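You operate a simulated robot arm through the tools that you are given. There is no shell and no other tool.

You are at the controls of a simulated robot arm. One attempt, no reset.

TASK
Find the heater zone that shows no amps and switch its breaker off.
Fine: press heat off, then turn the heat main off, before the door; shut the door after.
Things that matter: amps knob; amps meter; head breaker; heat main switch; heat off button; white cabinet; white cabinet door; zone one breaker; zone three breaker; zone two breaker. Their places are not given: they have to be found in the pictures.

Only the result counts: the job must be done as asked and must still hold three seconds after the hand-in. Knocking over, shifting, dropping, spilling or breaking anything else fails it.

THE ROBOT
A 7-joint arm with a two-finger gripper, fixed in place. Base frame: the origin is on the floor under the middle of its stand, x ahead of it, y to its left, z up. Units: m, degrees, N and s.
With the tool pointing down near the work surface it reaches from about 0.22 to 0.78 m from the base axis. Its first joint turns from -166.0 to 166.0 degrees. Payload 2.45 kg.
The tool frame sits at the grasp point between the pads (the TCP): z along the fingers, y along the line on which they close. The tips reach 0.027 m beyond it. The gripper opens to 0.08 m; its body begins 0.054 m behind the TCP.
Orientation is that of the tool frame in the base frame, as [roll, pitch, yaw] about the fixed x, y, z axes, in that order (R = Rz(yaw) Ry(pitch) Rx(roll)). With the fingers straight down and closing along the base's y, the tool's x points along the base's -x, its y along +y and its z along -z.

THE INTERFACE
- The arm moves only by the tool jog_arm. Its argument "deltas" is one flat list of numbers, 7 for each row, row after row: the turn, a rotation vector about the tool's x, y, z in degrees, then the shift along the tool's x, y, z in m, then the gripper command, from -1 (fully open) to 1 (shut), values between in proportion. In form: [wx, wy, wz, x, y, z, fingers, wx, wy, wz, x, y, z, fingers, ...]. A call has 1 to 20 rows; each row shifts and turns the commanded pose from where the row before left it, along the tool's axes as they then stand. A row lasts 0.2 s, in which the tool goes at most 0.05 m and 8.6 degrees; a call with a longer step from one row to the next is refused whole, and so is a gripper value outside its range. A pose out of reach is approached as far as the arm can. The call stops where the force on the tool passes 40 N (or 10 N more than at its start, if that is more) or the arm is blocked; 0.2 s more then pass. The fingers move at their own pace (about 0.153 m/s each) and stop on an object; they squeeze with about 36 N. The grip force told is the motor's: it shows also when the fingers shut on nothing. Time passes only in rows, and 0.2 s behind the last, so rows that do not move let the fingers close. It gives the time, the measured TCP pose, the force on the tool (base axes), the opening and the grip force at its end, in the units of the frame above (readings bear some noise), with the torque about the TCP (base axes, N m) and any sound that the robot's microphone picked up.
- Cameras (640 x 400 px; columns grow to the right, rows downward): "scene" is fixed at [0.2193, 0.4985, 1.4324]; the picture's right is [-0.72, -0.69, 0.00], its down [-0.07, 0.07, -0.99] and it looks along [0.69, -0.72, -0.10] (base axes); focal length 214 px, centre (320, 200). "wrist" rides on the gripper at [0.063, 0.013, -0.079] in the tool frame; the picture's right is [-0.19, 0.98, 0.00], its down [-0.72, -0.14, -0.68] and it looks along [-0.67, -0.13, 0.73] (tool axes); focal length 226 px, centre (320, 200).
- capture(camera): a new picture of that camera. It takes no simulated time.
- raise_lower(by): moves the trunk up (or, below 0, down) by that many m; the arm rides with it, the base frame stays. It gives what a move gives, with no picture.
- locate(camera, pixels): there is no depth. For up to 12 entries [column, row, z] of the newest picture of that camera ("zoom" is the newest enlarged one), the place [x, y] in the base frame at which the ray of that pixel passes the height z, good to about 0.002 m. It takes no simulated time.
- inspect(camera, box): a new picture of the part [left, top, right, bottom] of that camera's present view, enlarged. It takes no simulated time.
- job_done(): hands the job in; it is judged then, once.

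Unless the task says otherwise, let go and move clear before handing in.

The tools are called as name(argument=value, ...) on one line, values as JSON. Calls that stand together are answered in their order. jog_arm: Moves the arm, as the interface text tells. Its arguments: {"type":"object","properties":{"deltas":{"type":"array"}},"required":["deltas"]} The other tools are called the same way: raise_lower (by) moves the trunk up or down; capture (camera) takes a picture; locate (camera, pixels) gives the place at which the rays of pixels pass given heights; inspect (camera, box) takes an enlarged picture of a part of a camera's view; job_done () hands the job in.

At the start:

```text
t: 0.0
tcp_pos: [0.4739, 0.1952, 1.6006]
tcp_rot: [-180.0, 0.0, -180.0]
force: [0.5, -0.2, 1.1]
ft_torque: [0.03, 0.01, 0.01]
finger_gap: 0.0801
finger_force: 0.0
trunk travel left (down, up): [-0.375, 0.165]
```

scene: 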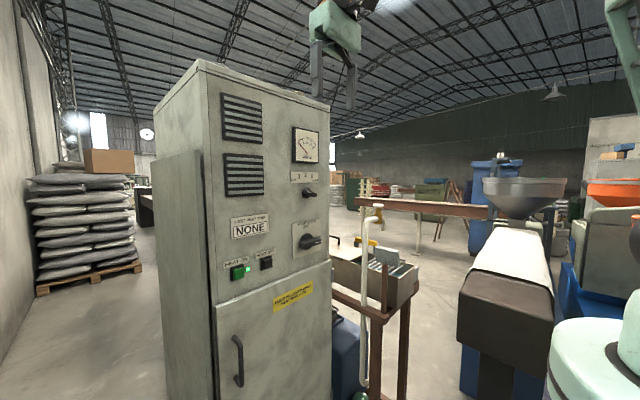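
wrist: 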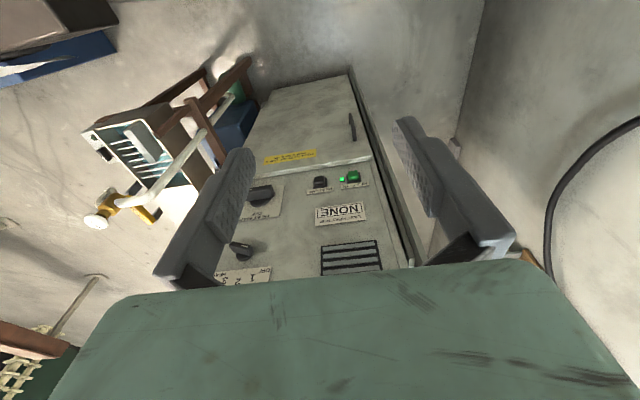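

The scene picture shows the cabinet with the amps meter near (307,145), a knob near (309,193), the heat main near (312,241), buttons near (238,272) and (266,263), and the door below. I'll enlarge these areas.

inspect(camera="scene", box=[200, 80, 340, 170])

inspect(camera="scene", box=[270, 120, 340, 200])

inspect(camera="scene", box=[210, 200, 340, 290])

inspect(camera="scene", box=[150, 260, 350, 400])

inspect(camera="wrist", box=[200, 60, 420, 290])

```text
4.44 times, centred on (270, 125) of scene
```

zoom: 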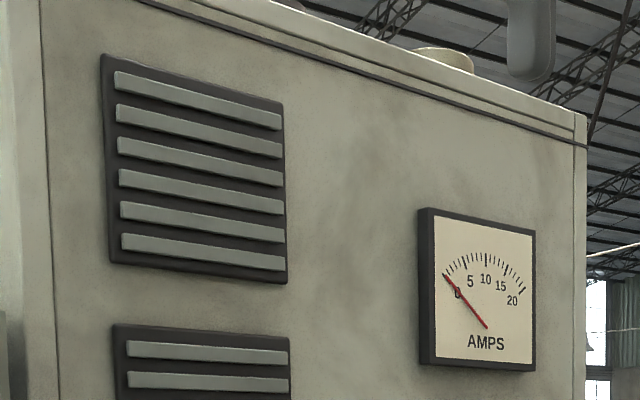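

```text
5.00 times, centred on (305, 160) of scene
```

zoom: 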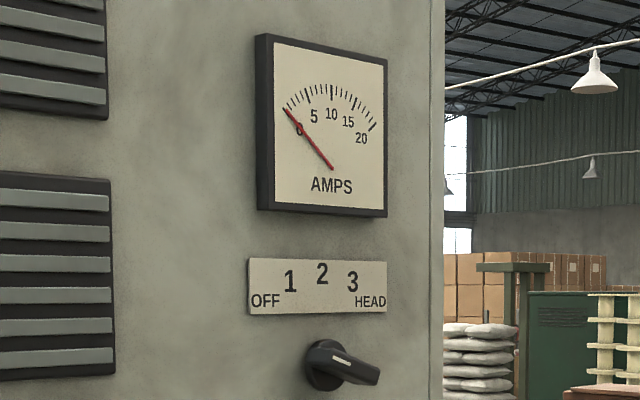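

```text
4.44 times, centred on (275, 245) of scene
```

zoom: 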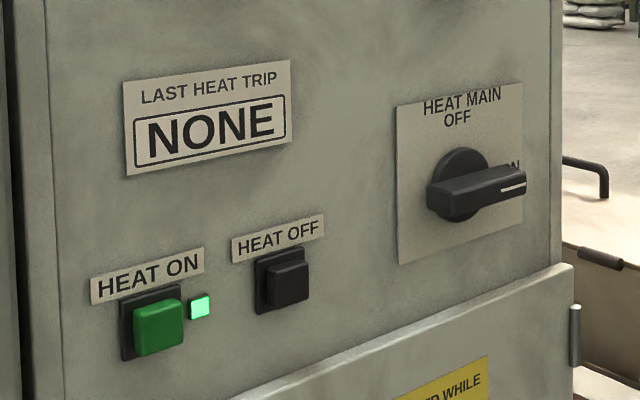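

```text
2.86 times, centred on (250, 330) of scene
```

zoom: 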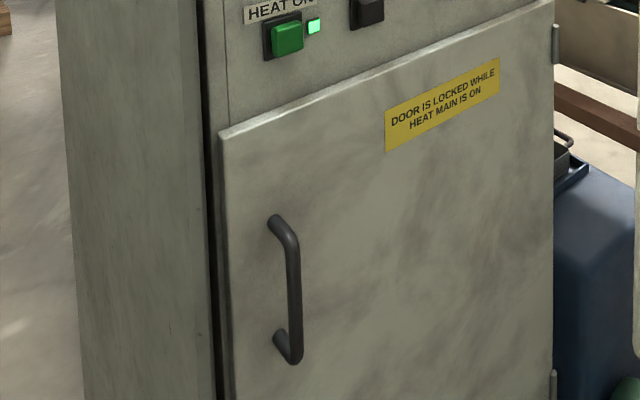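

```text
1.74 times, centred on (310, 175) of wrist
```

zoom: 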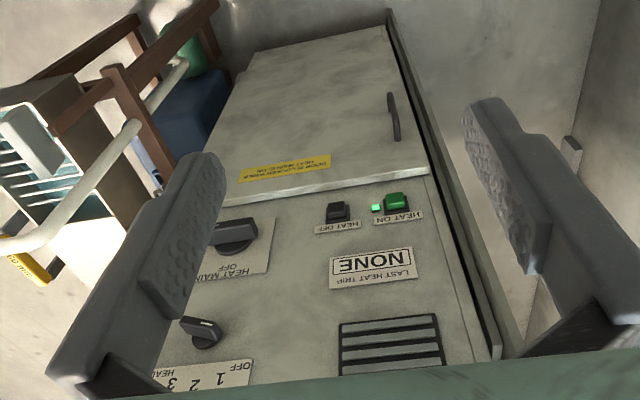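

The enlargements show: the meter reads 0, the amps knob sits with its mark to the left (OFF), heat is on (green lamp), and the heat main mark points to ON. I'll take rays of matching features in both cameras to work out the panel's place.

locate(camera="scene", pixels=[[230.7, 218.7, 1.2], [268.5, 213.5, 1.2], [231.6, 239.6, 1.2], [268.9, 232.0, 1.2], [266.7, 263.9, 1.2], [238.5, 273.5, 1.2], [307, 145, 1.5], [309, 193, 1.4], [308, 242, 1.2], [315, 242, 1.2], [237, 336, 1.0], [240, 385, 0.9]])

locate(camera="wrist", pixels=[[366.9, 219.9, 1.2], [315.75, 226.75, 1.2], [362.3, 202.0, 1.2], [315.75, 208.35, 1.2], [319.8, 181.9, 1.2], [354, 176, 1.2], [240, 250, 1.3], [261, 194, 1.2], [350, 115, 1.0], [355, 138, 1.0]])

inspect(camera="wrist", box=[200, 160, 300, 290])

inspect(camera="scene", box=[285, 165, 335, 205])

```text
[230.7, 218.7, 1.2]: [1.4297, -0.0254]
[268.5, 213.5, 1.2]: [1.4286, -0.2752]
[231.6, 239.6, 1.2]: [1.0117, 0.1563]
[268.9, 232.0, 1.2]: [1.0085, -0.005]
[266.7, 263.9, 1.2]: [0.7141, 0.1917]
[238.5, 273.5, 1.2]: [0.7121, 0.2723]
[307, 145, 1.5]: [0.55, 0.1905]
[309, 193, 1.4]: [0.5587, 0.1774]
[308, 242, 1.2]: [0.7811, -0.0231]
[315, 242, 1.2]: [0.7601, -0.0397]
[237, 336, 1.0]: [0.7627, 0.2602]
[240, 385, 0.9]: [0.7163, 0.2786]
```

```text
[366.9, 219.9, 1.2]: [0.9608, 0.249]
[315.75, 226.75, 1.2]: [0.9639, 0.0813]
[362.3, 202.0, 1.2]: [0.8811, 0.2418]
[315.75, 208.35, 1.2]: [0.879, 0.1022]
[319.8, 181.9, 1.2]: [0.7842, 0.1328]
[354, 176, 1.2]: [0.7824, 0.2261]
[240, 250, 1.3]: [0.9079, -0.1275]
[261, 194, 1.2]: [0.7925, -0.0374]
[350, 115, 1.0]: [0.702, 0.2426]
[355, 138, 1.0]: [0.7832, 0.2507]
```

```text
3.08 times, centred on (250, 225) of wrist
```

zoom: 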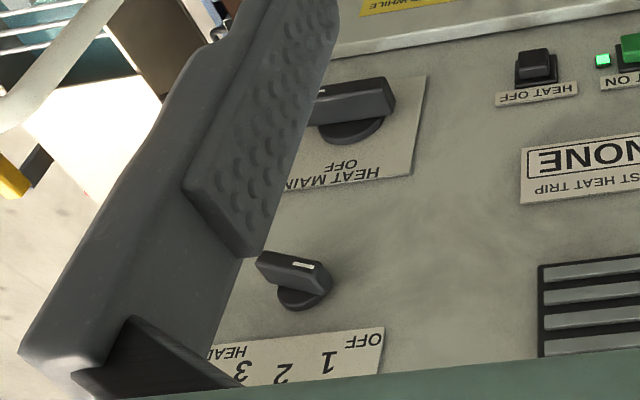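

```text
10.00 times, centred on (310, 185) of scene
```

zoom: 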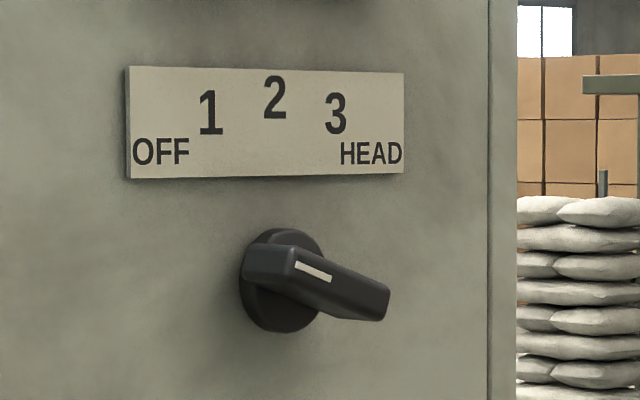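

Both cameras agree: the panel is a plane at x ≈ 0.83 facing the robot. Heat off is near (0.82, 0.124, 1.148), the amps knob near (0.80, -0.05, 1.377), the heat main near (0.80, -0.04, 1.19), and the door handle near (0.78, 0.25, 0.83–0.99). I'll first turn the tool to point forward (+x).

jog_arm(deltas=[0, -8.1818, 0, 0, 0, 0, -1, 0, -8.1818, 0, 0, 0, 0, -1, 0, -8.1818, 0, 0, 0, 0, -1, 0, -8.1818, 0, 0, 0, 0, -1, 0, -8.1818, 0, 0, 0, 0, -1, 0, -8.1818, 0, 0, 0, 0, -1, 0, -8.1818, 0, 0, 0, 0, -1, 0, -8.1818, 0, 0, 0, 0, -1, 0, -8.1818, 0, 0, 0, 0, -1, 0, -8.1818, 0, 0, 0, 0, -1, 0, -8.1818, 0, 0, 0, 0, -1])

capture(camera="scene")

capture(camera="wrist")

```text
t: 1.6
tcp_pos: [0.5094, 0.0925, 1.594]
tcp_rot: [176.6, 54.2, 165.9]
force: [-0.4, -0.5, 0.7]
ft_torque: [0.01, 0.0, -0.01]
finger_gap: 0.0802
finger_force: 0.1
trunk travel left (down, up): [-0.375, 0.165]
stopped in row 8: the arm was blocked; the commanded pose is now the measured one
```

```text
taken
```

scene: 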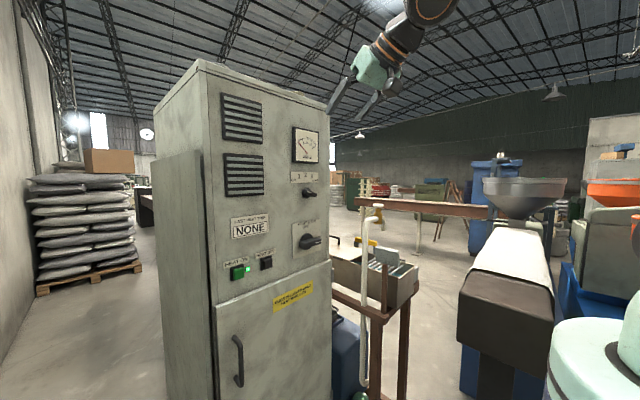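

```text
taken
```

wrist: 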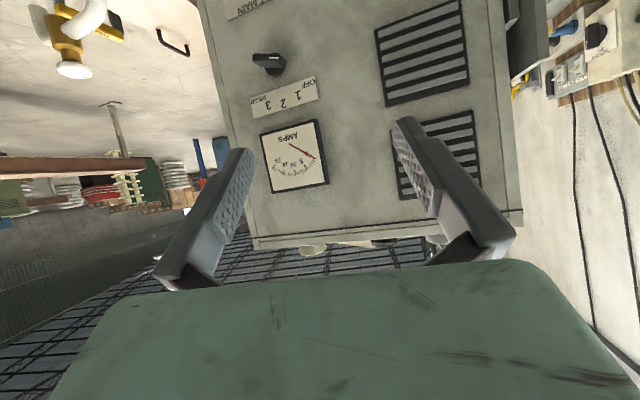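

The turn stopped at about 54° (pitch) with the arm blocked, presumably at a joint limit because the arm is folded too close to its base. I'll lower the trunk in part and look at how the arm stands before continuing.

inspect(camera="scene", box=[320, 0, 640, 200])

inspect(camera="scene", box=[480, 240, 640, 400])

```text
2.00 times, centred on (480, 100) of scene
```

zoom: 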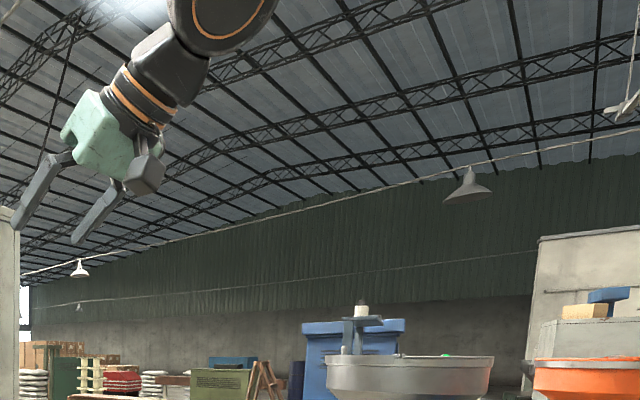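

```text
2.50 times, centred on (560, 320) of scene
```

zoom: 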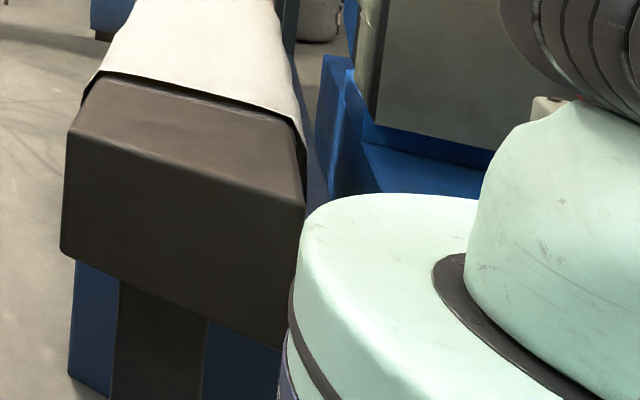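

The arm's base (mint, lower right) sits near z ≈ 1.1–1.2, so the shoulder is above the targets; lowering the trunk should give the wrist more room to point forward. I'll lower it by 0.37 m with the tool in free air (x≈0.51, well short of the panel at 0.83).

raise_lower(by=-0.36)

capture(camera="scene")

capture(camera="wrist")

```text
t: 5.1
tcp_pos: [0.5088, 0.0955, 1.2347]
tcp_rot: [177.0, 54.1, 166.4]
force: [0.5, 0.8, 1.1]
ft_torque: [0.02, -0.01, -0.02]
finger_gap: 0.0798
finger_force: 0.0
trunk travel left (down, up): [-0.015, 0.525]
```

```text
taken
```

scene: 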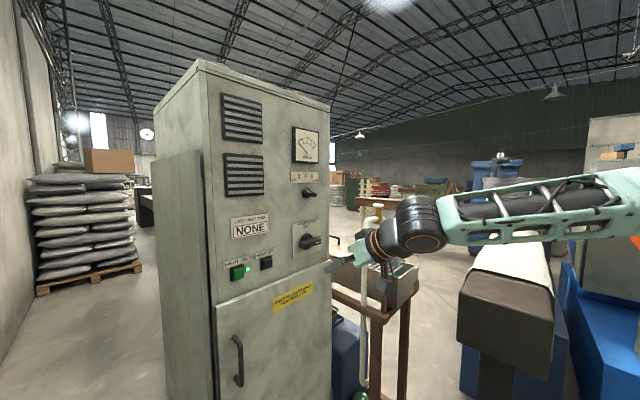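

```text
taken
```

wrist: 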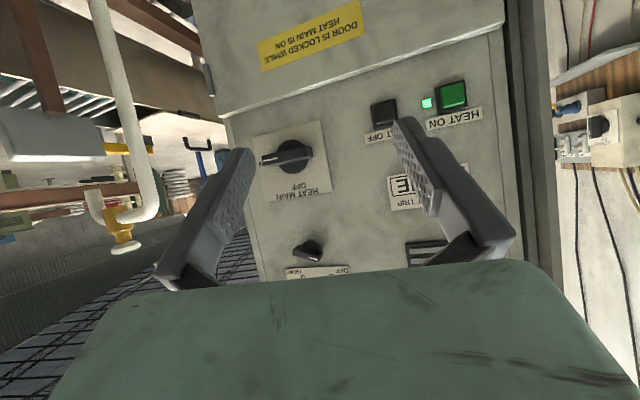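

Now the forearm lies about level at the right and the wrist camera sees the heat main (290,155), heat off (383,113), and amps knob (307,250). I'll continue turning toward straight forward in smaller steps, also undoing the yaw drift.

jog_arm(deltas=[-1.28, -4.45, -0.65, 0, 0, 0, -1, -1.28, -4.45, -0.65, 0, 0, 0, -1, -1.28, -4.45, -0.65, 0, 0, 0, -1, -1.28, -4.45, -0.65, 0, 0, 0, -1, -1.28, -4.45, -0.65, 0, 0, 0, -1, -1.28, -4.45, -0.65, 0, 0, 0, -1, -1.28, -4.45, -0.65, 0, 0, 0, -1, -1.28, -4.45, -0.65, 0, 0, 0, -1])

capture(camera="scene")

capture(camera="wrist")

```text
t: 5.9
tcp_pos: [0.5093, -0.0008, 1.2552]
tcp_rot: [165.3, 67.3, 149.6]
force: [-0.3, -0.8, -0.6]
ft_torque: [0.01, 0.01, 0.01]
finger_gap: 0.08
finger_force: 0.2
trunk travel left (down, up): [-0.015, 0.525]
stopped in row 3: the arm was blocked; the commanded pose is now the measured one
```

```text
taken
```

scene: 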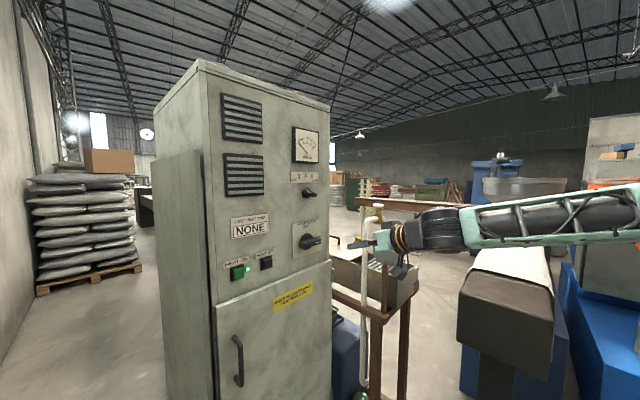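

```text
taken
```

wrist: 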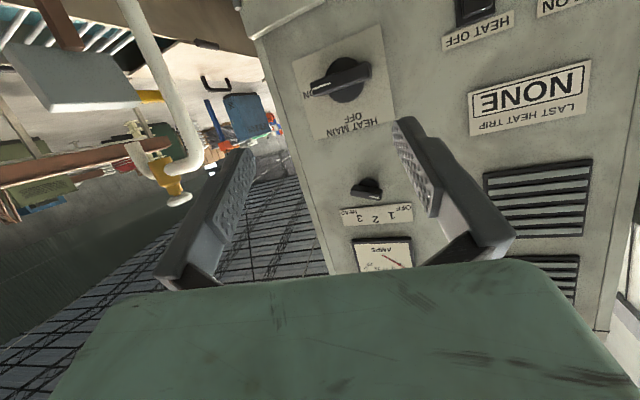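

The arm again stopped early and swung sideways (tcp y went from 0.096 to 0.0), so a wrist-roll joint may be near its limit. I'll test by rolling the tool about its own axis a little and see which way moves freely.

jog_arm(deltas=[0, 0, 4, 0, 0, 0, -1, 0, 0, 4, 0, 0, 0, -1, 0, 0, 4, 0, 0, 0, -1, 0, 0, 4, 0, 0, 0, -1, 0, 0, 4, 0, 0, 0, -1])

```text
t: 7.2
tcp_pos: [0.5001, -0.0457, 1.2655]
tcp_rot: [128.9, 55.1, 105.6]
force: [-0.4, -0.7, -0.2]
ft_torque: [0.0, 0.02, 0.04]
finger_gap: 0.0802
finger_force: 0.1
trunk travel left (down, up): [-0.015, 0.525]
stopped in row 5: the arm was blocked; the commanded pose is now the measured one
```

The tool did roll about +24°, but the position kept drifting. I'll hold still a moment to see whether the arm is stable here.

jog_arm(deltas=[0, 0, 0, 0, 0, 0, -1, 0, 0, 0, 0, 0, 0, -1, 0, 0, 0, 0, 0, 0, -1, 0, 0, 0, 0, 0, 0, -1, 0, 0, 0, 0, 0, 0, -1])

capture(camera="scene")

```text
t: 8.3
tcp_pos: [0.501, -0.0443, 1.2644]
tcp_rot: [129.3, 55.0, 106.2]
force: [-0.1, 0.1, 0.3]
ft_torque: [0.02, -0.01, 0.0]
finger_gap: 0.0799
finger_force: 0.1
trunk travel left (down, up): [-0.015, 0.525]
```

```text
taken
```

scene: 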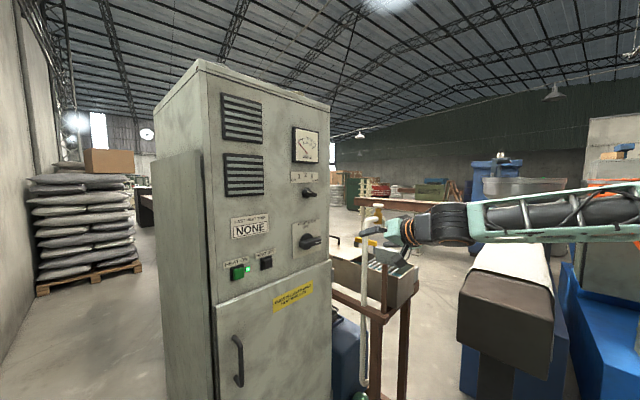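

The arm is stable at rest. The tool is nearly in line with the forearm (a wrist singularity), which explains the sideways drift; I'll back off to a steeper pitch (55° down) with heading and roll squared up, then pitch up again with the arm straight ahead at y≈0.

jog_arm(deltas=[-0.393, 2.607, -2.757, 0, 0, 0, -1, -0.393, 2.607, -2.757, 0, 0, 0, -1, -0.393, 2.607, -2.757, 0, 0, 0, -1, -0.393, 2.607, -2.757, 0, 0, 0, -1, -0.393, 2.607, -2.757, 0, 0, 0, -1, -0.393, 2.607, -2.757, 0, 0, 0, -1, -0.393, 2.607, -2.757, 0, 0, 0, -1, -0.393, 2.607, -2.757, 0, 0, 0, -1, -0.393, 2.607, -2.757, 0, 0, 0, -1, -0.393, 2.607, -2.757, 0, 0, 0, -1, -0.393, 2.607, -2.757, 0, 0, 0, -1, -0.393, 2.607, -2.757, 0, 0, 0, -1, -0.393, 2.607, -2.757, 0, 0, 0, -1, -0.393, 2.607, -2.757, 0, 0, 0, -1])

capture(camera="scene")

capture(camera="wrist")

```text
t: 11.3
tcp_pos: [0.4999, -0.0415, 1.2672]
tcp_rot: [-180.0, 35.3, -179.7]
force: [-0.1, -0.5, -0.4]
ft_torque: [0.0, 0.02, -0.02]
finger_gap: 0.0799
finger_force: 0.0
trunk travel left (down, up): [-0.015, 0.525]
```

```text
taken
```

scene: 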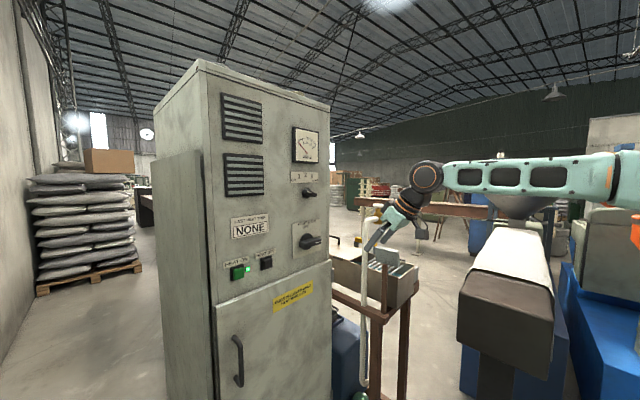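

```text
taken
```

wrist: 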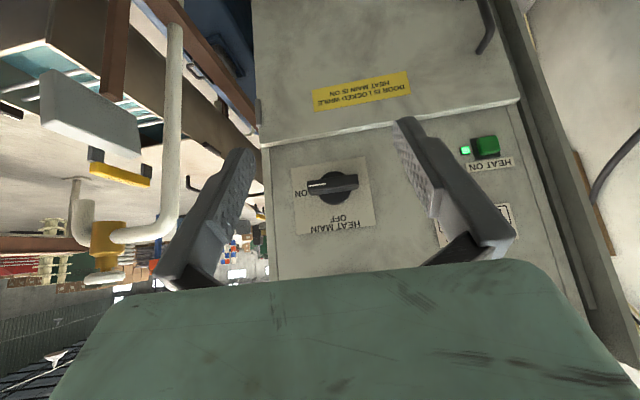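

The arm followed exactly this time: tcp (0.50, -0.04, 1.27), tool 55° below horizontal with zero heading. I'll centre it at y≈0, move it a bit forward and up, then pitch up in small steps.

jog_arm(deltas=[0, 0, 0, -0.02355, 0.0104, 0.00135, -1, 0, 0, 0, -0.02355, 0.0104, 0.00135, -1, 0, 0, 0, -0.02355, 0.0104, 0.00135, -1, 0, 0, 0, -0.02355, 0.0104, 0.00135, -1, 0, -4, 0, 0, 0, 0, -1, 0, -4, 0, 0, 0, 0, -1, 0, -4, 0, 0, 0, 0, -1, 0, -4, 0, 0, 0, 0, -1, 0, -4, 0, 0, 0, 0, -1])

capture(camera="scene")

```text
t: 13.6
tcp_pos: [0.6147, 0.0004, 1.2534]
tcp_rot: [-177.5, 48.8, -178.5]
force: [-0.1, -0.5, -0.6]
ft_torque: [0.0, -0.03, -0.01]
finger_gap: 0.0797
finger_force: 0.0
trunk travel left (down, up): [-0.015, 0.525]
stopped in row 9: the arm was blocked; the commanded pose is now the measured one
```

```text
taken
```

scene: 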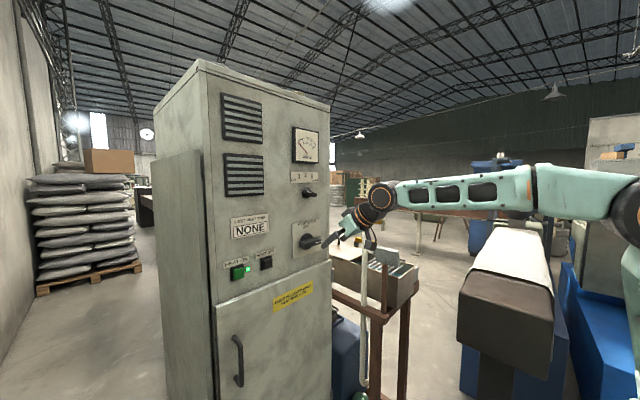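

It stopped again short of the command (z sagged to 1.253). I need to see how the wrist and forearm actually stand, so I'll enlarge the arm in the scene view.

inspect(camera="scene", box=[320, 150, 480, 250])

inspect(camera="scene", box=[440, 140, 640, 400])

```text
4.00 times, centred on (400, 200) of scene
```

zoom: 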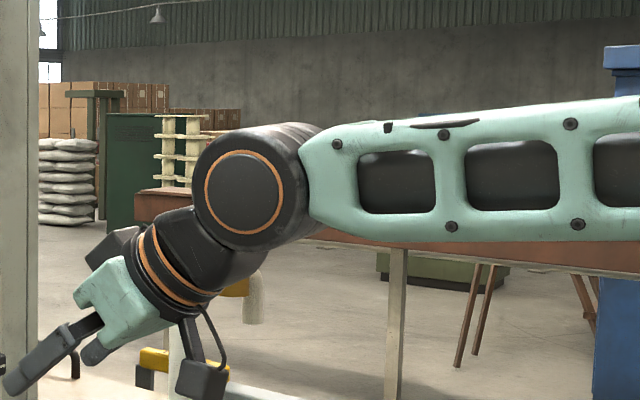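

```text
1.54 times, centred on (540, 270) of scene
```

zoom: 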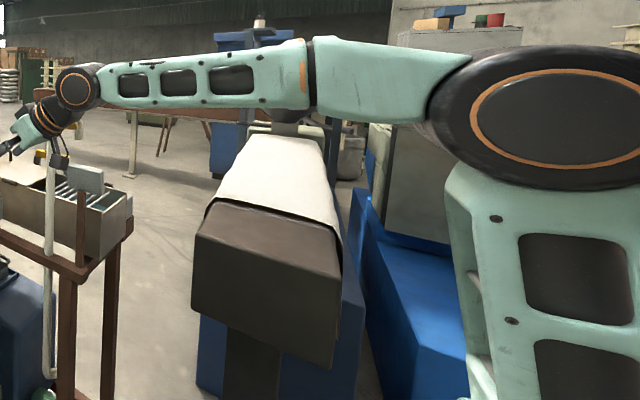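

The wrist bends freely about 41° below a level forearm, with no contact visible. I'll test with single small moves to learn which direction is the blocked one: first a small pitch only.

jog_arm(deltas=[0, 0, 0, 0, 0, 0, -1, 0, -2, 0, 0, 0, 0, -1, 0, -2, 0, 0, 0, 0, -1, 0, 0, 0, 0, 0, 0, -1])

```text
t: 14.6
tcp_pos: [0.617, 0.0032, 1.2488]
tcp_rot: [-177.0, 52.3, -177.8]
force: [0.2, 0.0, 1.0]
ft_torque: [-0.01, -0.03, 0.02]
finger_gap: 0.0803
finger_force: 0.0
trunk travel left (down, up): [-0.015, 0.525]
```

That small pitch worked (52.3°) with little drift. I'll continue in a few more small steps.

jog_arm(deltas=[0, -2, 0, 0, 0, 0, -1, 0, -2, 0, 0, 0, 0, -1, 0, -2, 0, 0, 0, 0, -1, 0, -2, 0, 0, 0, 0, -1, 0, 0, 0, 0, 0, 0, -1])

```text
t: 15.8
tcp_pos: [0.6175, 0.0044, 1.2455]
tcp_rot: [-176.4, 60.1, -177.0]
force: [0.3, 1.2, 0.0]
ft_torque: [0.0, -0.01, 0.02]
finger_gap: 0.0801
finger_force: 0.2
trunk travel left (down, up): [-0.015, 0.525]
```

Pitch is moving well (60°). I'll carry on in steps of 2.5°.

jog_arm(deltas=[0, -2.5, 0, 0, 0, 0, -1, 0, -2.5, 0, 0, 0, 0, -1, 0, -2.5, 0, 0, 0, 0, -1, 0, -2.5, 0, 0, 0, 0, -1, 0, -2.5, 0, 0, 0, 0, -1, 0, -2.5, 0, 0, 0, 0, -1, 0, 0, 0, 0, 0, 0, -1])

capture(camera="scene")

```text
t: 17.6
tcp_pos: [0.6281, -0.0131, 1.2253]
tcp_rot: [176.5, 70.8, 176.1]
force: [0.0, 0.7, 0.6]
ft_torque: [0.04, -0.01, 0.02]
finger_gap: 0.0801
finger_force: 0.1
out of reach, approached as far as the arm can: row 6
trunk travel left (down, up): [-0.015, 0.525]
stopped in row 7: the arm was blocked; the commanded pose is now the measured one
```

```text
taken
```

scene: 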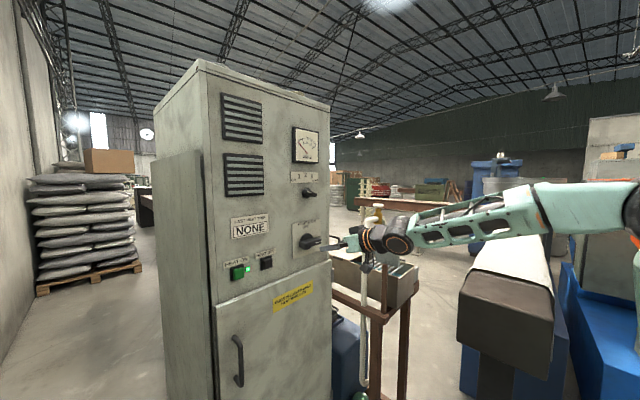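

The tool has come in line with the forearm (pitch 71°), and the reading says the rest is out of reach, so the wrist joint seems not to bend up past straight. I'll look at the whole arm to choose a better arm posture.

inspect(camera="scene", box=[610, 60, 640, 400])

inspect(camera="scene", box=[330, 170, 490, 270])

```text
1.18 times, centred on (625, 230) of scene
```

zoom: 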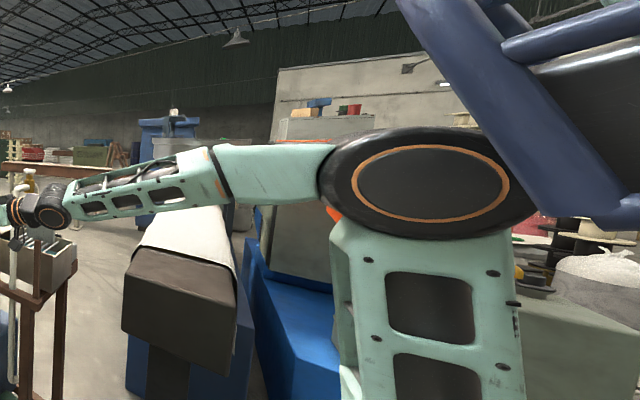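

```text
4.00 times, centred on (410, 220) of scene
```

zoom: 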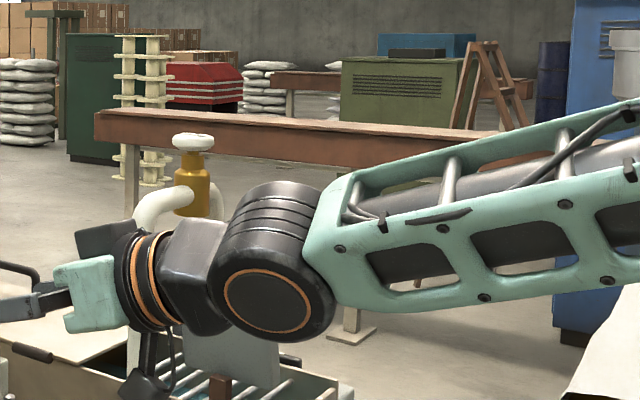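

The wrist joint cap shows the tool now in line with the forearm; bending further up isn't available this way. I'll back off to the steep pitch again, and then probe the roll range of the last joint, which I need to know for the knobs anyway.

jog_arm(deltas=[0, 4, 0, 0, 0, 0, -1, 0, 4, 0, 0, 0, 0, -1, 0, 4, 0, 0, 0, 0, -1, 0, 4, 0, 0, 0, 0, -1, 0, 4, 0, 0, 0, 0, -1, 0, 4, 0, 0, 0, 0, -1, 0, 4, 0, 0, 0, 0, -1, 0, 4, 0, 0, 0, 0, -1, 0, 4, 0, 0, 0, 0, -1, 0, 0, 0, 0, 0, 0, -1])

```text
t: 19.8
tcp_pos: [0.6247, -0.0129, 1.2316]
tcp_rot: [179.4, 38.4, 178.3]
force: [-0.7, -0.8, 0.5]
ft_torque: [-0.01, 0.0, 0.02]
finger_gap: 0.08
finger_force: 0.1
out of reach, approached as far as the arm can: row 1
trunk travel left (down, up): [-0.015, 0.525]
```

Back at pitch 38° with no drift. Now probing the roll range: +8° per row for 12 rows.

jog_arm(deltas=[0, 0, 6, 0, 0, 0, -1, 0, 0, 6, 0, 0, 0, -1, 0, 0, 6, 0, 0, 0, -1, 0, 0, 6, 0, 0, 0, -1, 0, 0, 6, 0, 0, 0, -1, 0, 0, 6, 0, 0, 0, -1, 0, 0, 6, 0, 0, 0, -1, 0, 0, 6, 0, 0, 0, -1, 0, 0, 6, 0, 0, 0, -1, 0, 0, 6, 0, 0, 0, -1, 0, 0, 6, 0, 0, 0, -1, 0, 0, 6, 0, 0, 0, -1, 0, 0, 6, 0, 0, 0, -1, 0, 0, 6, 0, 0, 0, -1, 0, 0, 6, 0, 0, 0, -1, 0, 0, 0, 0, 0, 0, -1])

```text
t: 23.1
tcp_pos: [0.6262, -0.0134, 1.2307]
tcp_rot: [141.7, -0.5, 88.6]
force: [-0.6, 1.2, 0.4]
ft_torque: [0.0, -0.03, -0.01]
finger_gap: 0.0799
finger_force: 0.1
trunk travel left (down, up): [-0.015, 0.525]
```

+90° of roll went freely. I'll continue another 90° to see whether the tool can be rolled right over (camera on top).

jog_arm(deltas=[0, 0, 6, 0, 0, 0, -1, 0, 0, 6, 0, 0, 0, -1, 0, 0, 6, 0, 0, 0, -1, 0, 0, 6, 0, 0, 0, -1, 0, 0, 6, 0, 0, 0, -1, 0, 0, 6, 0, 0, 0, -1, 0, 0, 6, 0, 0, 0, -1, 0, 0, 6, 0, 0, 0, -1, 0, 0, 6, 0, 0, 0, -1, 0, 0, 6, 0, 0, 0, -1, 0, 0, 6, 0, 0, 0, -1, 0, 0, 6, 0, 0, 0, -1, 0, 0, 6, 0, 0, 0, -1, 0, 0, 6, 0, 0, 0, -1, 0, 0, 6, 0, 0, 0, -1, 0, 0, 0, 0, 0, 0, -1])

capture(camera="wrist")

capture(camera="scene")

```text
t: 26.6
tcp_pos: [0.6242, -0.0153, 1.2307]
tcp_rot: [-179.4, -38.2, -1.8]
force: [-0.1, -0.2, 0.1]
ft_torque: [0.03, 0.0, 0.01]
finger_gap: 0.0801
finger_force: 0.0
trunk travel left (down, up): [-0.015, 0.525]
```

```text
taken
```

wrist: 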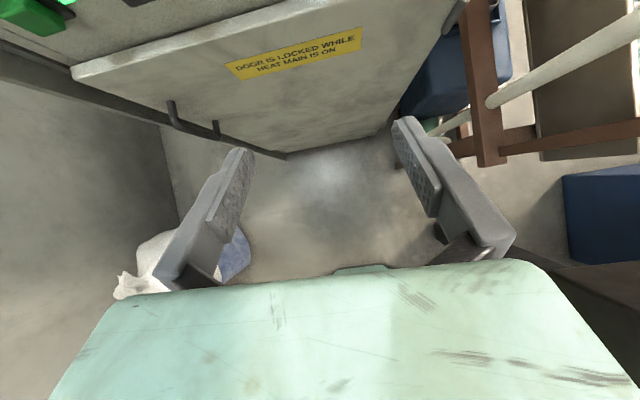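

```text
taken
```

scene: 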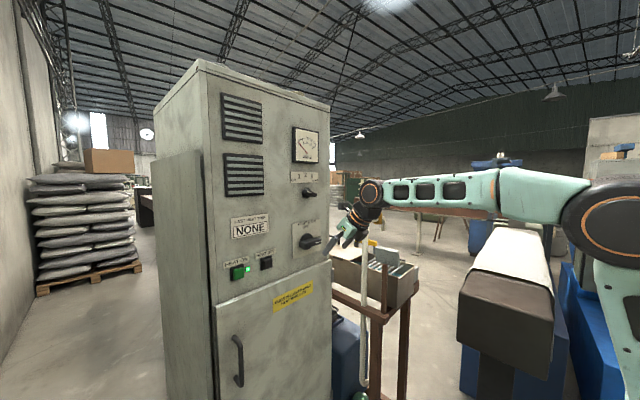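

Full 180° roll works, so the tool now has its camera on top and mid-range roll. I'll shift to y≈0.2 so the arm plane and tool heading differ (letting the wrist bend sideways instead of up), then pitch up slowly.

jog_arm(deltas=[0, 0, 0, 0, -0.036, 0, -1, 0, 0, 0, 0, -0.036, 0, -1, 0, 0, 0, 0, -0.036, 0, -1, 0, 0, 0, 0, -0.036, 0, -1, 0, 0, 0, 0, -0.036, 0, -1, 0, 0, 0, 0, -0.036, 0, -1, 0, 0, 0, 0, 0, 0, -1, 0, 3, 0, 0, 0, 0, -1, 0, 3, 0, 0, 0, 0, -1, 0, 3, 0, 0, 0, 0, -1, 0, 3, 0, 0, 0, 0, -1, 0, 0, 0, 0, 0, 0, -1])

```text
t: 29.1
tcp_pos: [0.6284, 0.2027, 1.2321]
tcp_rot: [-179.3, -50.3, -1.9]
force: [0.3, 0.6, 0.6]
ft_torque: [0.02, 0.01, -0.02]
finger_gap: 0.0802
finger_force: 0.1
trunk travel left (down, up): [-0.015, 0.525]
```

Tracking is exact here: tcp (0.628, 0.203, 1.232), pitch −50.3. I'll continue pitching up at 2.5° per row.

jog_arm(deltas=[0, 2.5, 0, 0, 0, 0, -1, 0, 2.5, 0, 0, 0, 0, -1, 0, 2.5, 0, 0, 0, 0, -1, 0, 2.5, 0, 0, 0, 0, -1, 0, 2.5, 0, 0, 0, 0, -1, 0, 2.5, 0, 0, 0, 0, -1, 0, 2.5, 0, 0, 0, 0, -1, 0, 2.5, 0, 0, 0, 0, -1, 0, 0, 0, 0, 0, 0, -1])

capture(camera="scene")

```text
t: 31.4
tcp_pos: [0.6518, 0.1417, 1.2241]
tcp_rot: [173.5, -70.5, -2.1]
force: [0.7, 0.3, 0.2]
ft_torque: [0.03, -0.02, 0.02]
finger_gap: 0.0799
finger_force: 0.0
trunk travel left (down, up): [-0.015, 0.525]
stopped in row 9: the arm was blocked; the commanded pose is now the measured one
```

```text
taken
```

scene: 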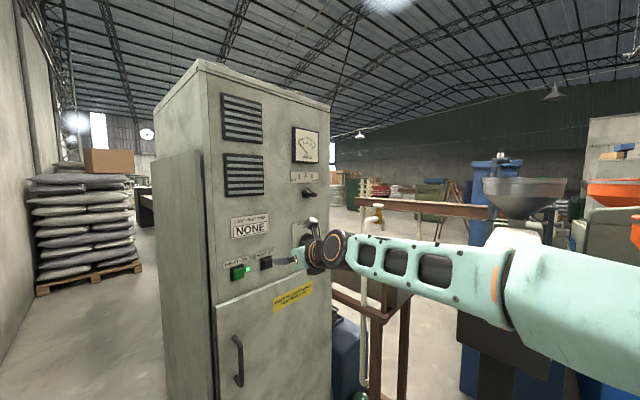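

It slid sideways again near pitch 70°. I'll try a much slower advance with pauses between, to tell a speed effect from a true limit.

jog_arm(deltas=[0, 0, 0, 0, 0, 0, -1, 0, 1.5, 0, 0, 0, 0, -1, 0, 0, 0, 0, 0, 0, -1, 0, 0, 0, 0, 0, 0, -1, 0, 1.5, 0, 0, 0, 0, -1, 0, 0, 0, 0, 0, 0, -1, 0, 0, 0, 0, 0, 0, -1])

capture(camera="scene")

```text
t: 33.0
tcp_pos: [0.6525, 0.1446, 1.2174]
tcp_rot: [166.3, -73.1, 4.3]
force: [0.4, 0.0, -0.8]
ft_torque: [-0.01, 0.04, 0.01]
finger_gap: 0.0801
finger_force: 0.1
trunk travel left (down, up): [-0.015, 0.525]
```

```text
taken
```

scene: 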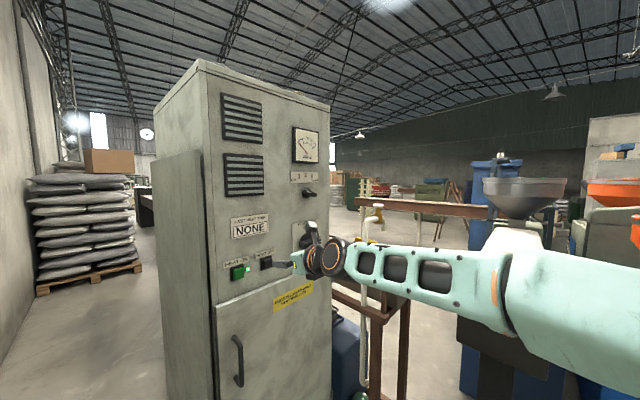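

The slow advance works (pitch −73°, heading −10°). I'll keep going slowly.

jog_arm(deltas=[0, 1.5, 0, 0, 0, 0, -1, 0, 0, 0, 0, 0, 0, -1, 0, 0, 0, 0, 0, 0, -1, 0, 1.5, 0, 0, 0, 0, -1, 0, 0, 0, 0, 0, 0, -1, 0, 0, 0, 0, 0, 0, -1, 0, 1.5, 0, 0, 0, 0, -1, 0, 0, 0, 0, 0, 0, -1, 0, 0, 0, 0, 0, 0, -1, 0, 1.5, 0, 0, 0, 0, -1, 0, 0, 0, 0, 0, 0, -1, 0, 0, 0, 0, 0, 0, -1])

capture(camera="scene")

```text
t: 35.5
tcp_pos: [0.6558, 0.1504, 1.2076]
tcp_rot: [149.1, -78.0, 21.5]
force: [-0.2, 0.2, -0.4]
ft_torque: [0.0, -0.01, 0.0]
finger_gap: 0.0801
finger_force: 0.0
trunk travel left (down, up): [-0.015, 0.525]
```

```text
taken
```

scene: 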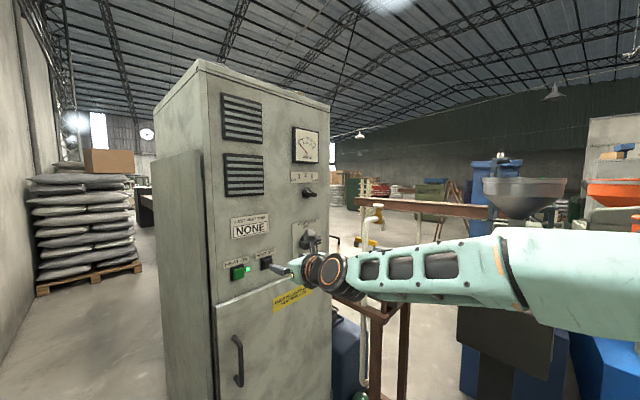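

Pitch is now only 10° below horizontal, heading −10°. Continuing slowly to level.

jog_arm(deltas=[0, 1.5, 0, 0, 0, 0, -1, 0, 0, 0, 0, 0, 0, -1, 0, 0, 0, 0, 0, 0, -1, 0, 1.5, 0, 0, 0, 0, -1, 0, 0, 0, 0, 0, 0, -1, 0, 0, 0, 0, 0, 0, -1, 0, 1.5, 0, 0, 0, 0, -1, 0, 0, 0, 0, 0, 0, -1, 0, 0, 0, 0, 0, 0, -1, 0, 1.5, 0, 0, 0, 0, -1, 0, 0, 0, 0, 0, 0, -1, 0, 0, 0, 0, 0, 0, -1, 0, 1.5, 0, 0, 0, 0, -1, 0, 0, 0, 0, 0, 0, -1, 0, 0, 0, 0, 0, 0, -1, 0, 1.5, 0, 0, 0, 0, -1, 0, 0, 0, 0, 0, 0, -1])

capture(camera="scene")

capture(camera="wrist")

```text
t: 39.1
tcp_pos: [0.6519, 0.1455, 1.2167]
tcp_rot: [120.1, -86.4, 51.7]
force: [1.3, -0.1, 0.3]
ft_torque: [-0.03, -0.01, 0.01]
finger_gap: 0.0799
finger_force: 0.1
trunk travel left (down, up): [-0.015, 0.525]
```

```text
taken
```

scene: 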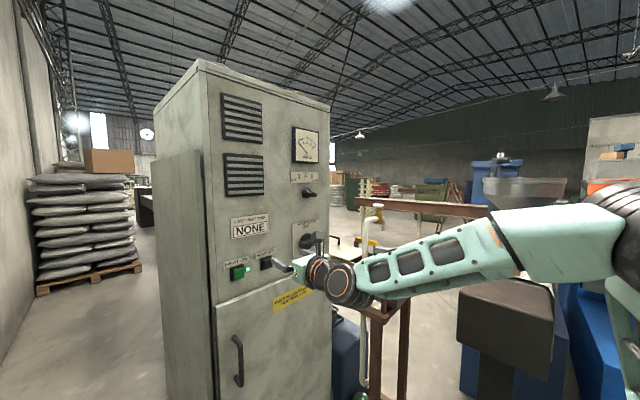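

```text
taken
```

wrist: 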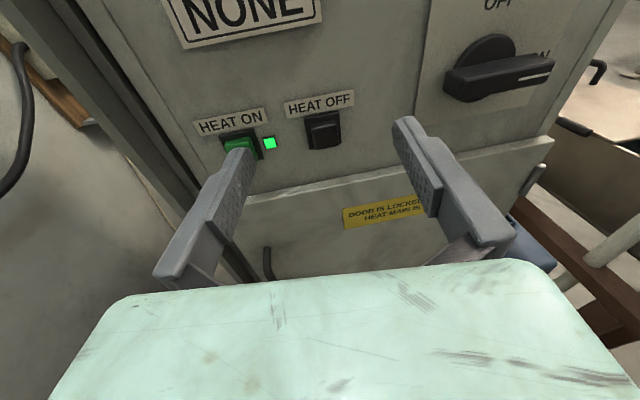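

The tool is now level (z-axis ≈ [0.99, −0.14, −0.03]) with the camera upright, and tracking is good again; the wrist view shows heat on (240,140), heat off (323,130), heat main (500,75). For the amps knob I'll use the trunk to go up 0.16 m, keeping the arm posture.

raise_lower(by=0.16)

capture(camera="wrist")

capture(camera="scene")

```text
t: 41.0
tcp_pos: [0.6524, 0.1452, 1.3776]
tcp_rot: [121.1, -86.5, 50.6]
force: [0.3, 0.4, 0.3]
ft_torque: [0.0, 0.01, 0.01]
finger_gap: 0.0802
finger_force: 0.1
trunk travel left (down, up): [-0.175, 0.365]
```

```text
taken
```

wrist: 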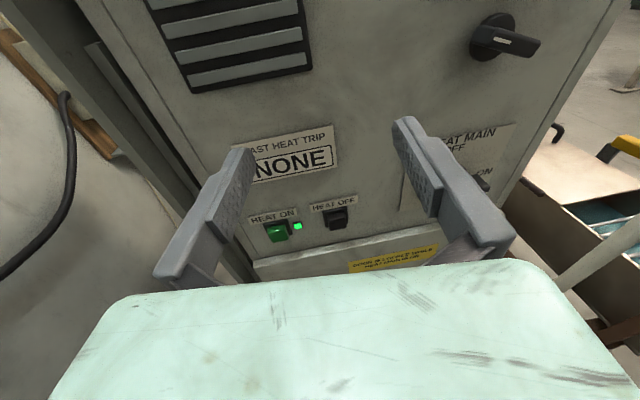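

```text
taken
```

scene: 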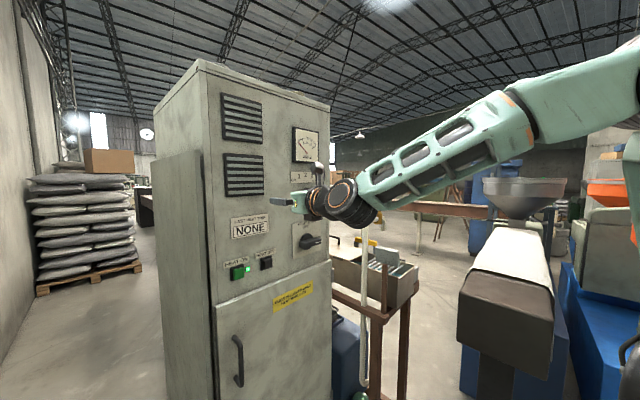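

The wrist camera sees the amps knob at about (505,38), its mark toward the middle-right of the bar. I'll measure it from both cameras before moving to it.

inspect(camera="wrist", box=[440, 0, 580, 80])

locate(camera="wrist", pixels=[[490, 35, 1.377], [490, 35, 1.36], [505, 38, 1.377], [520, 42, 1.37]])

```text
4.57 times, centred on (510, 40) of wrist
```

zoom: 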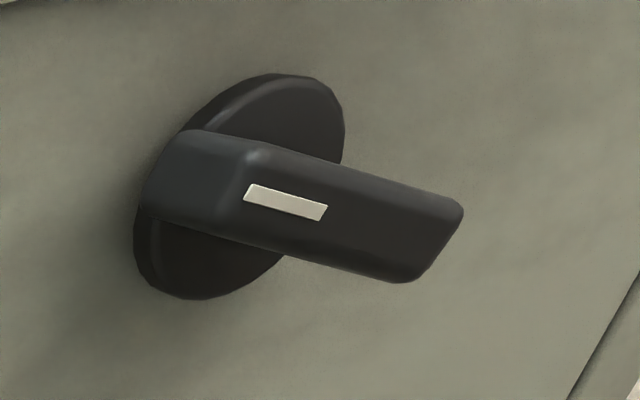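

```text
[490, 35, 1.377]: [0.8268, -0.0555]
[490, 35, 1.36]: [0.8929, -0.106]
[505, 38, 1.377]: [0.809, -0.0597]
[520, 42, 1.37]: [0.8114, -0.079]
```

Both cameras put the knob axis at y ≈ −0.056, z ≈ 1.377, its bar ≈47 mm long, ≈14 mm thick, front at x ≈ 0.787, tilted ~21° up to the left (OFF). Before approaching, I'll test how much roll is left in the + direction.

jog_arm(deltas=[0, 0, 5, 0, 0, 0, -1, 0, 0, 5, 0, 0, 0, -1, 0, 0, 5, 0, 0, 0, -1, 0, 0, 5, 0, 0, 0, -1, 0, 0, 5, 0, 0, 0, -1, 0, 0, 5, 0, 0, 0, -1, 0, 0, 0, 0, 0, 0, -1])

```text
t: 42.6
tcp_pos: [0.6494, 0.1438, 1.3837]
tcp_rot: [-93.2, -62.0, -95.3]
force: [0.2, -0.2, -0.5]
ft_torque: [-0.04, 0.03, 0.02]
finger_gap: 0.0801
finger_force: 0.1
trunk travel left (down, up): [-0.175, 0.365]
```

+30° roll went fine with the tool axis unchanged. I'll continue another +84° so the fingers come square to the knob's bar (the total then leaves the turning range ahead).

jog_arm(deltas=[0, 0, 6, 0, 0, 0, -1, 0, 0, 6, 0, 0, 0, -1, 0, 0, 6, 0, 0, 0, -1, 0, 0, 6, 0, 0, 0, -1, 0, 0, 6, 0, 0, 0, -1, 0, 0, 6, 0, 0, 0, -1, 0, 0, 6, 0, 0, 0, -1, 0, 0, 6, 0, 0, 0, -1, 0, 0, 6, 0, 0, 0, -1, 0, 0, 6, 0, 0, 0, -1, 0, 0, 6, 0, 0, 0, -1, 0, 0, 6, 0, 0, 0, -1, 0, 0, 6, 0, 0, 0, -1, 0, 0, 6, 0, 0, 0, -1, 0, 0, 0, 0, 0, 0, -1])

capture(camera="scene")

```text
t: 45.8
tcp_pos: [0.6512, 0.1435, 1.3818]
tcp_rot: [-91.7, 21.9, -98.7]
force: [-0.8, 0.3, -0.5]
ft_torque: [-0.02, 0.02, 0.0]
finger_gap: 0.0801
finger_force: 0.1
trunk travel left (down, up): [-0.175, 0.365]
```

```text
taken
```

scene: 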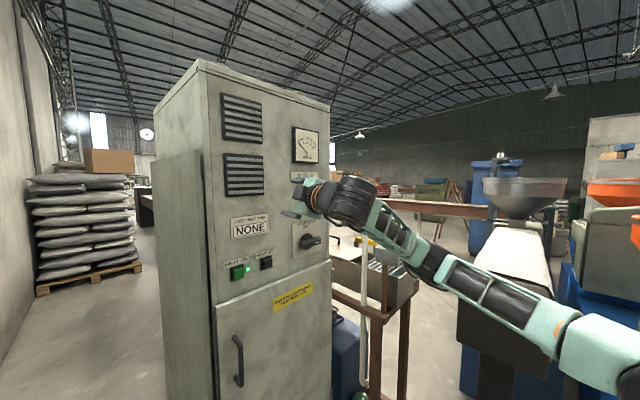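

The arm kept the tool pose (now fingers square to the bar, tool y = [0.03, 0.37, −0.93]) though the elbow swung low; it is clear of the cart. I'll move to a stand-off in front of the amps knob with the fingers set to about 32 mm.

jog_arm(deltas=[0, 0, 0, 0.02054, -0.00814, 0.00933, 0.2, 0, 0, 0, 0.02054, -0.00814, 0.00933, 0.2, 0, 0, 0, 0.02054, -0.00814, 0.00933, 0.2, 0, 0, 0, 0.02054, -0.00814, 0.00933, 0.2, 0, 0, 0, 0.02054, -0.00814, 0.00933, 0.2, 0, 0, 0, 0.02054, -0.00814, 0.00933, 0.2, 0, 0, 0, 0.02054, -0.00814, 0.00933, 0.2, 0, 0, 0, 0.02054, -0.00814, 0.00933, 0.2, 0, 0, 0, 0, 0, 0, 0.2])

capture(camera="wrist")

capture(camera="scene")

```text
t: 47.8
tcp_pos: [0.7007, -0.043, 1.3786]
tcp_rot: [-91.8, 21.8, -98.7]
force: [-0.2, -0.8, 0.4]
ft_torque: [-0.01, -0.01, -0.03]
finger_gap: 0.032
finger_force: 0.0
trunk travel left (down, up): [-0.175, 0.365]
```

```text
taken
```

wrist: 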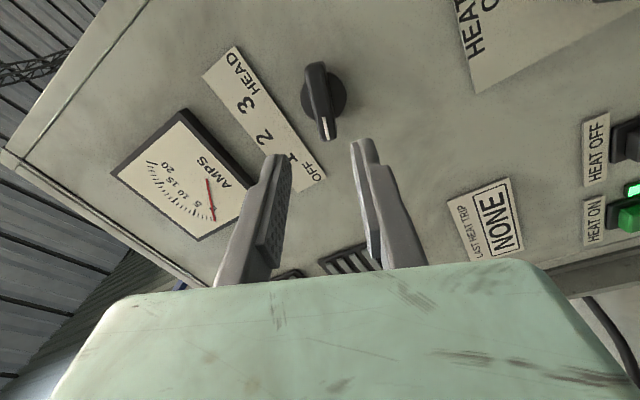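

```text
taken
```

scene: 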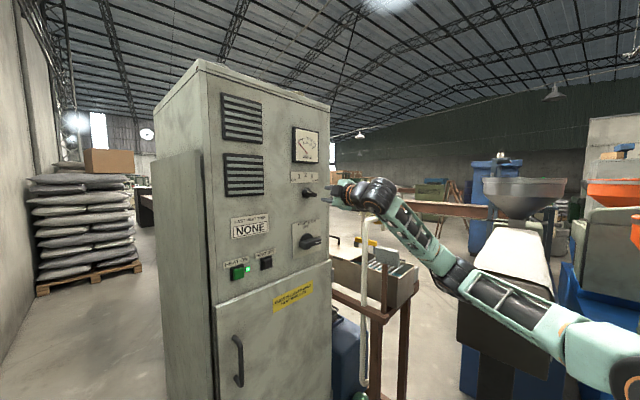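

The wrist view shows the bar (320,100) centred between the fingertips (270,160) and (362,145), with its mark toward OFF, and the meter visible at (190,170). I'll advance 76 mm straight along the tool to straddle the bar.

jog_arm(deltas=[0, 0, 0, 0, 0, 0.02, 0.2, 0, 0, 0, 0, 0, 0.02, 0.2, 0, 0, 0, 0, 0, 0.018, 0.2, 0, 0, 0, 0, 0, 0.018, 0.2, 0, 0, 0, 0, 0, 0, 0.2])

capture(camera="wrist")

inspect(camera="scene", box=[270, 120, 350, 220])

```text
t: 49.0
tcp_pos: [0.775, -0.0538, 1.3782]
tcp_rot: [-91.6, 21.8, -98.7]
force: [-0.2, 0.5, -0.3]
ft_torque: [0.02, 0.01, 0.05]
finger_gap: 0.032
finger_force: 0.0
trunk travel left (down, up): [-0.175, 0.365]
```

```text
taken
```

wrist: 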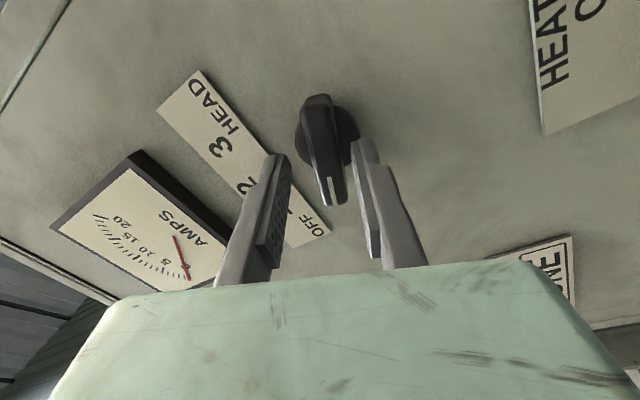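

```text
4.00 times, centred on (310, 170) of scene
```

zoom: 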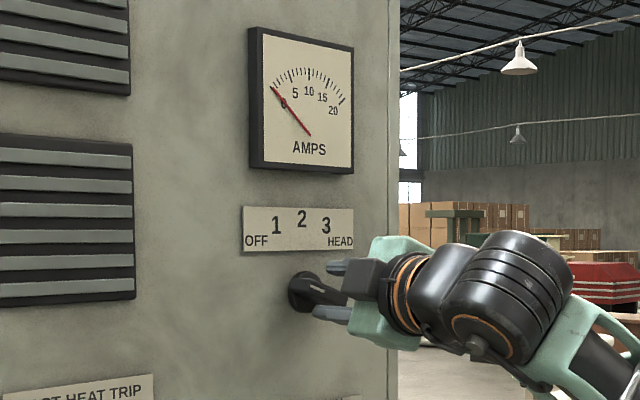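

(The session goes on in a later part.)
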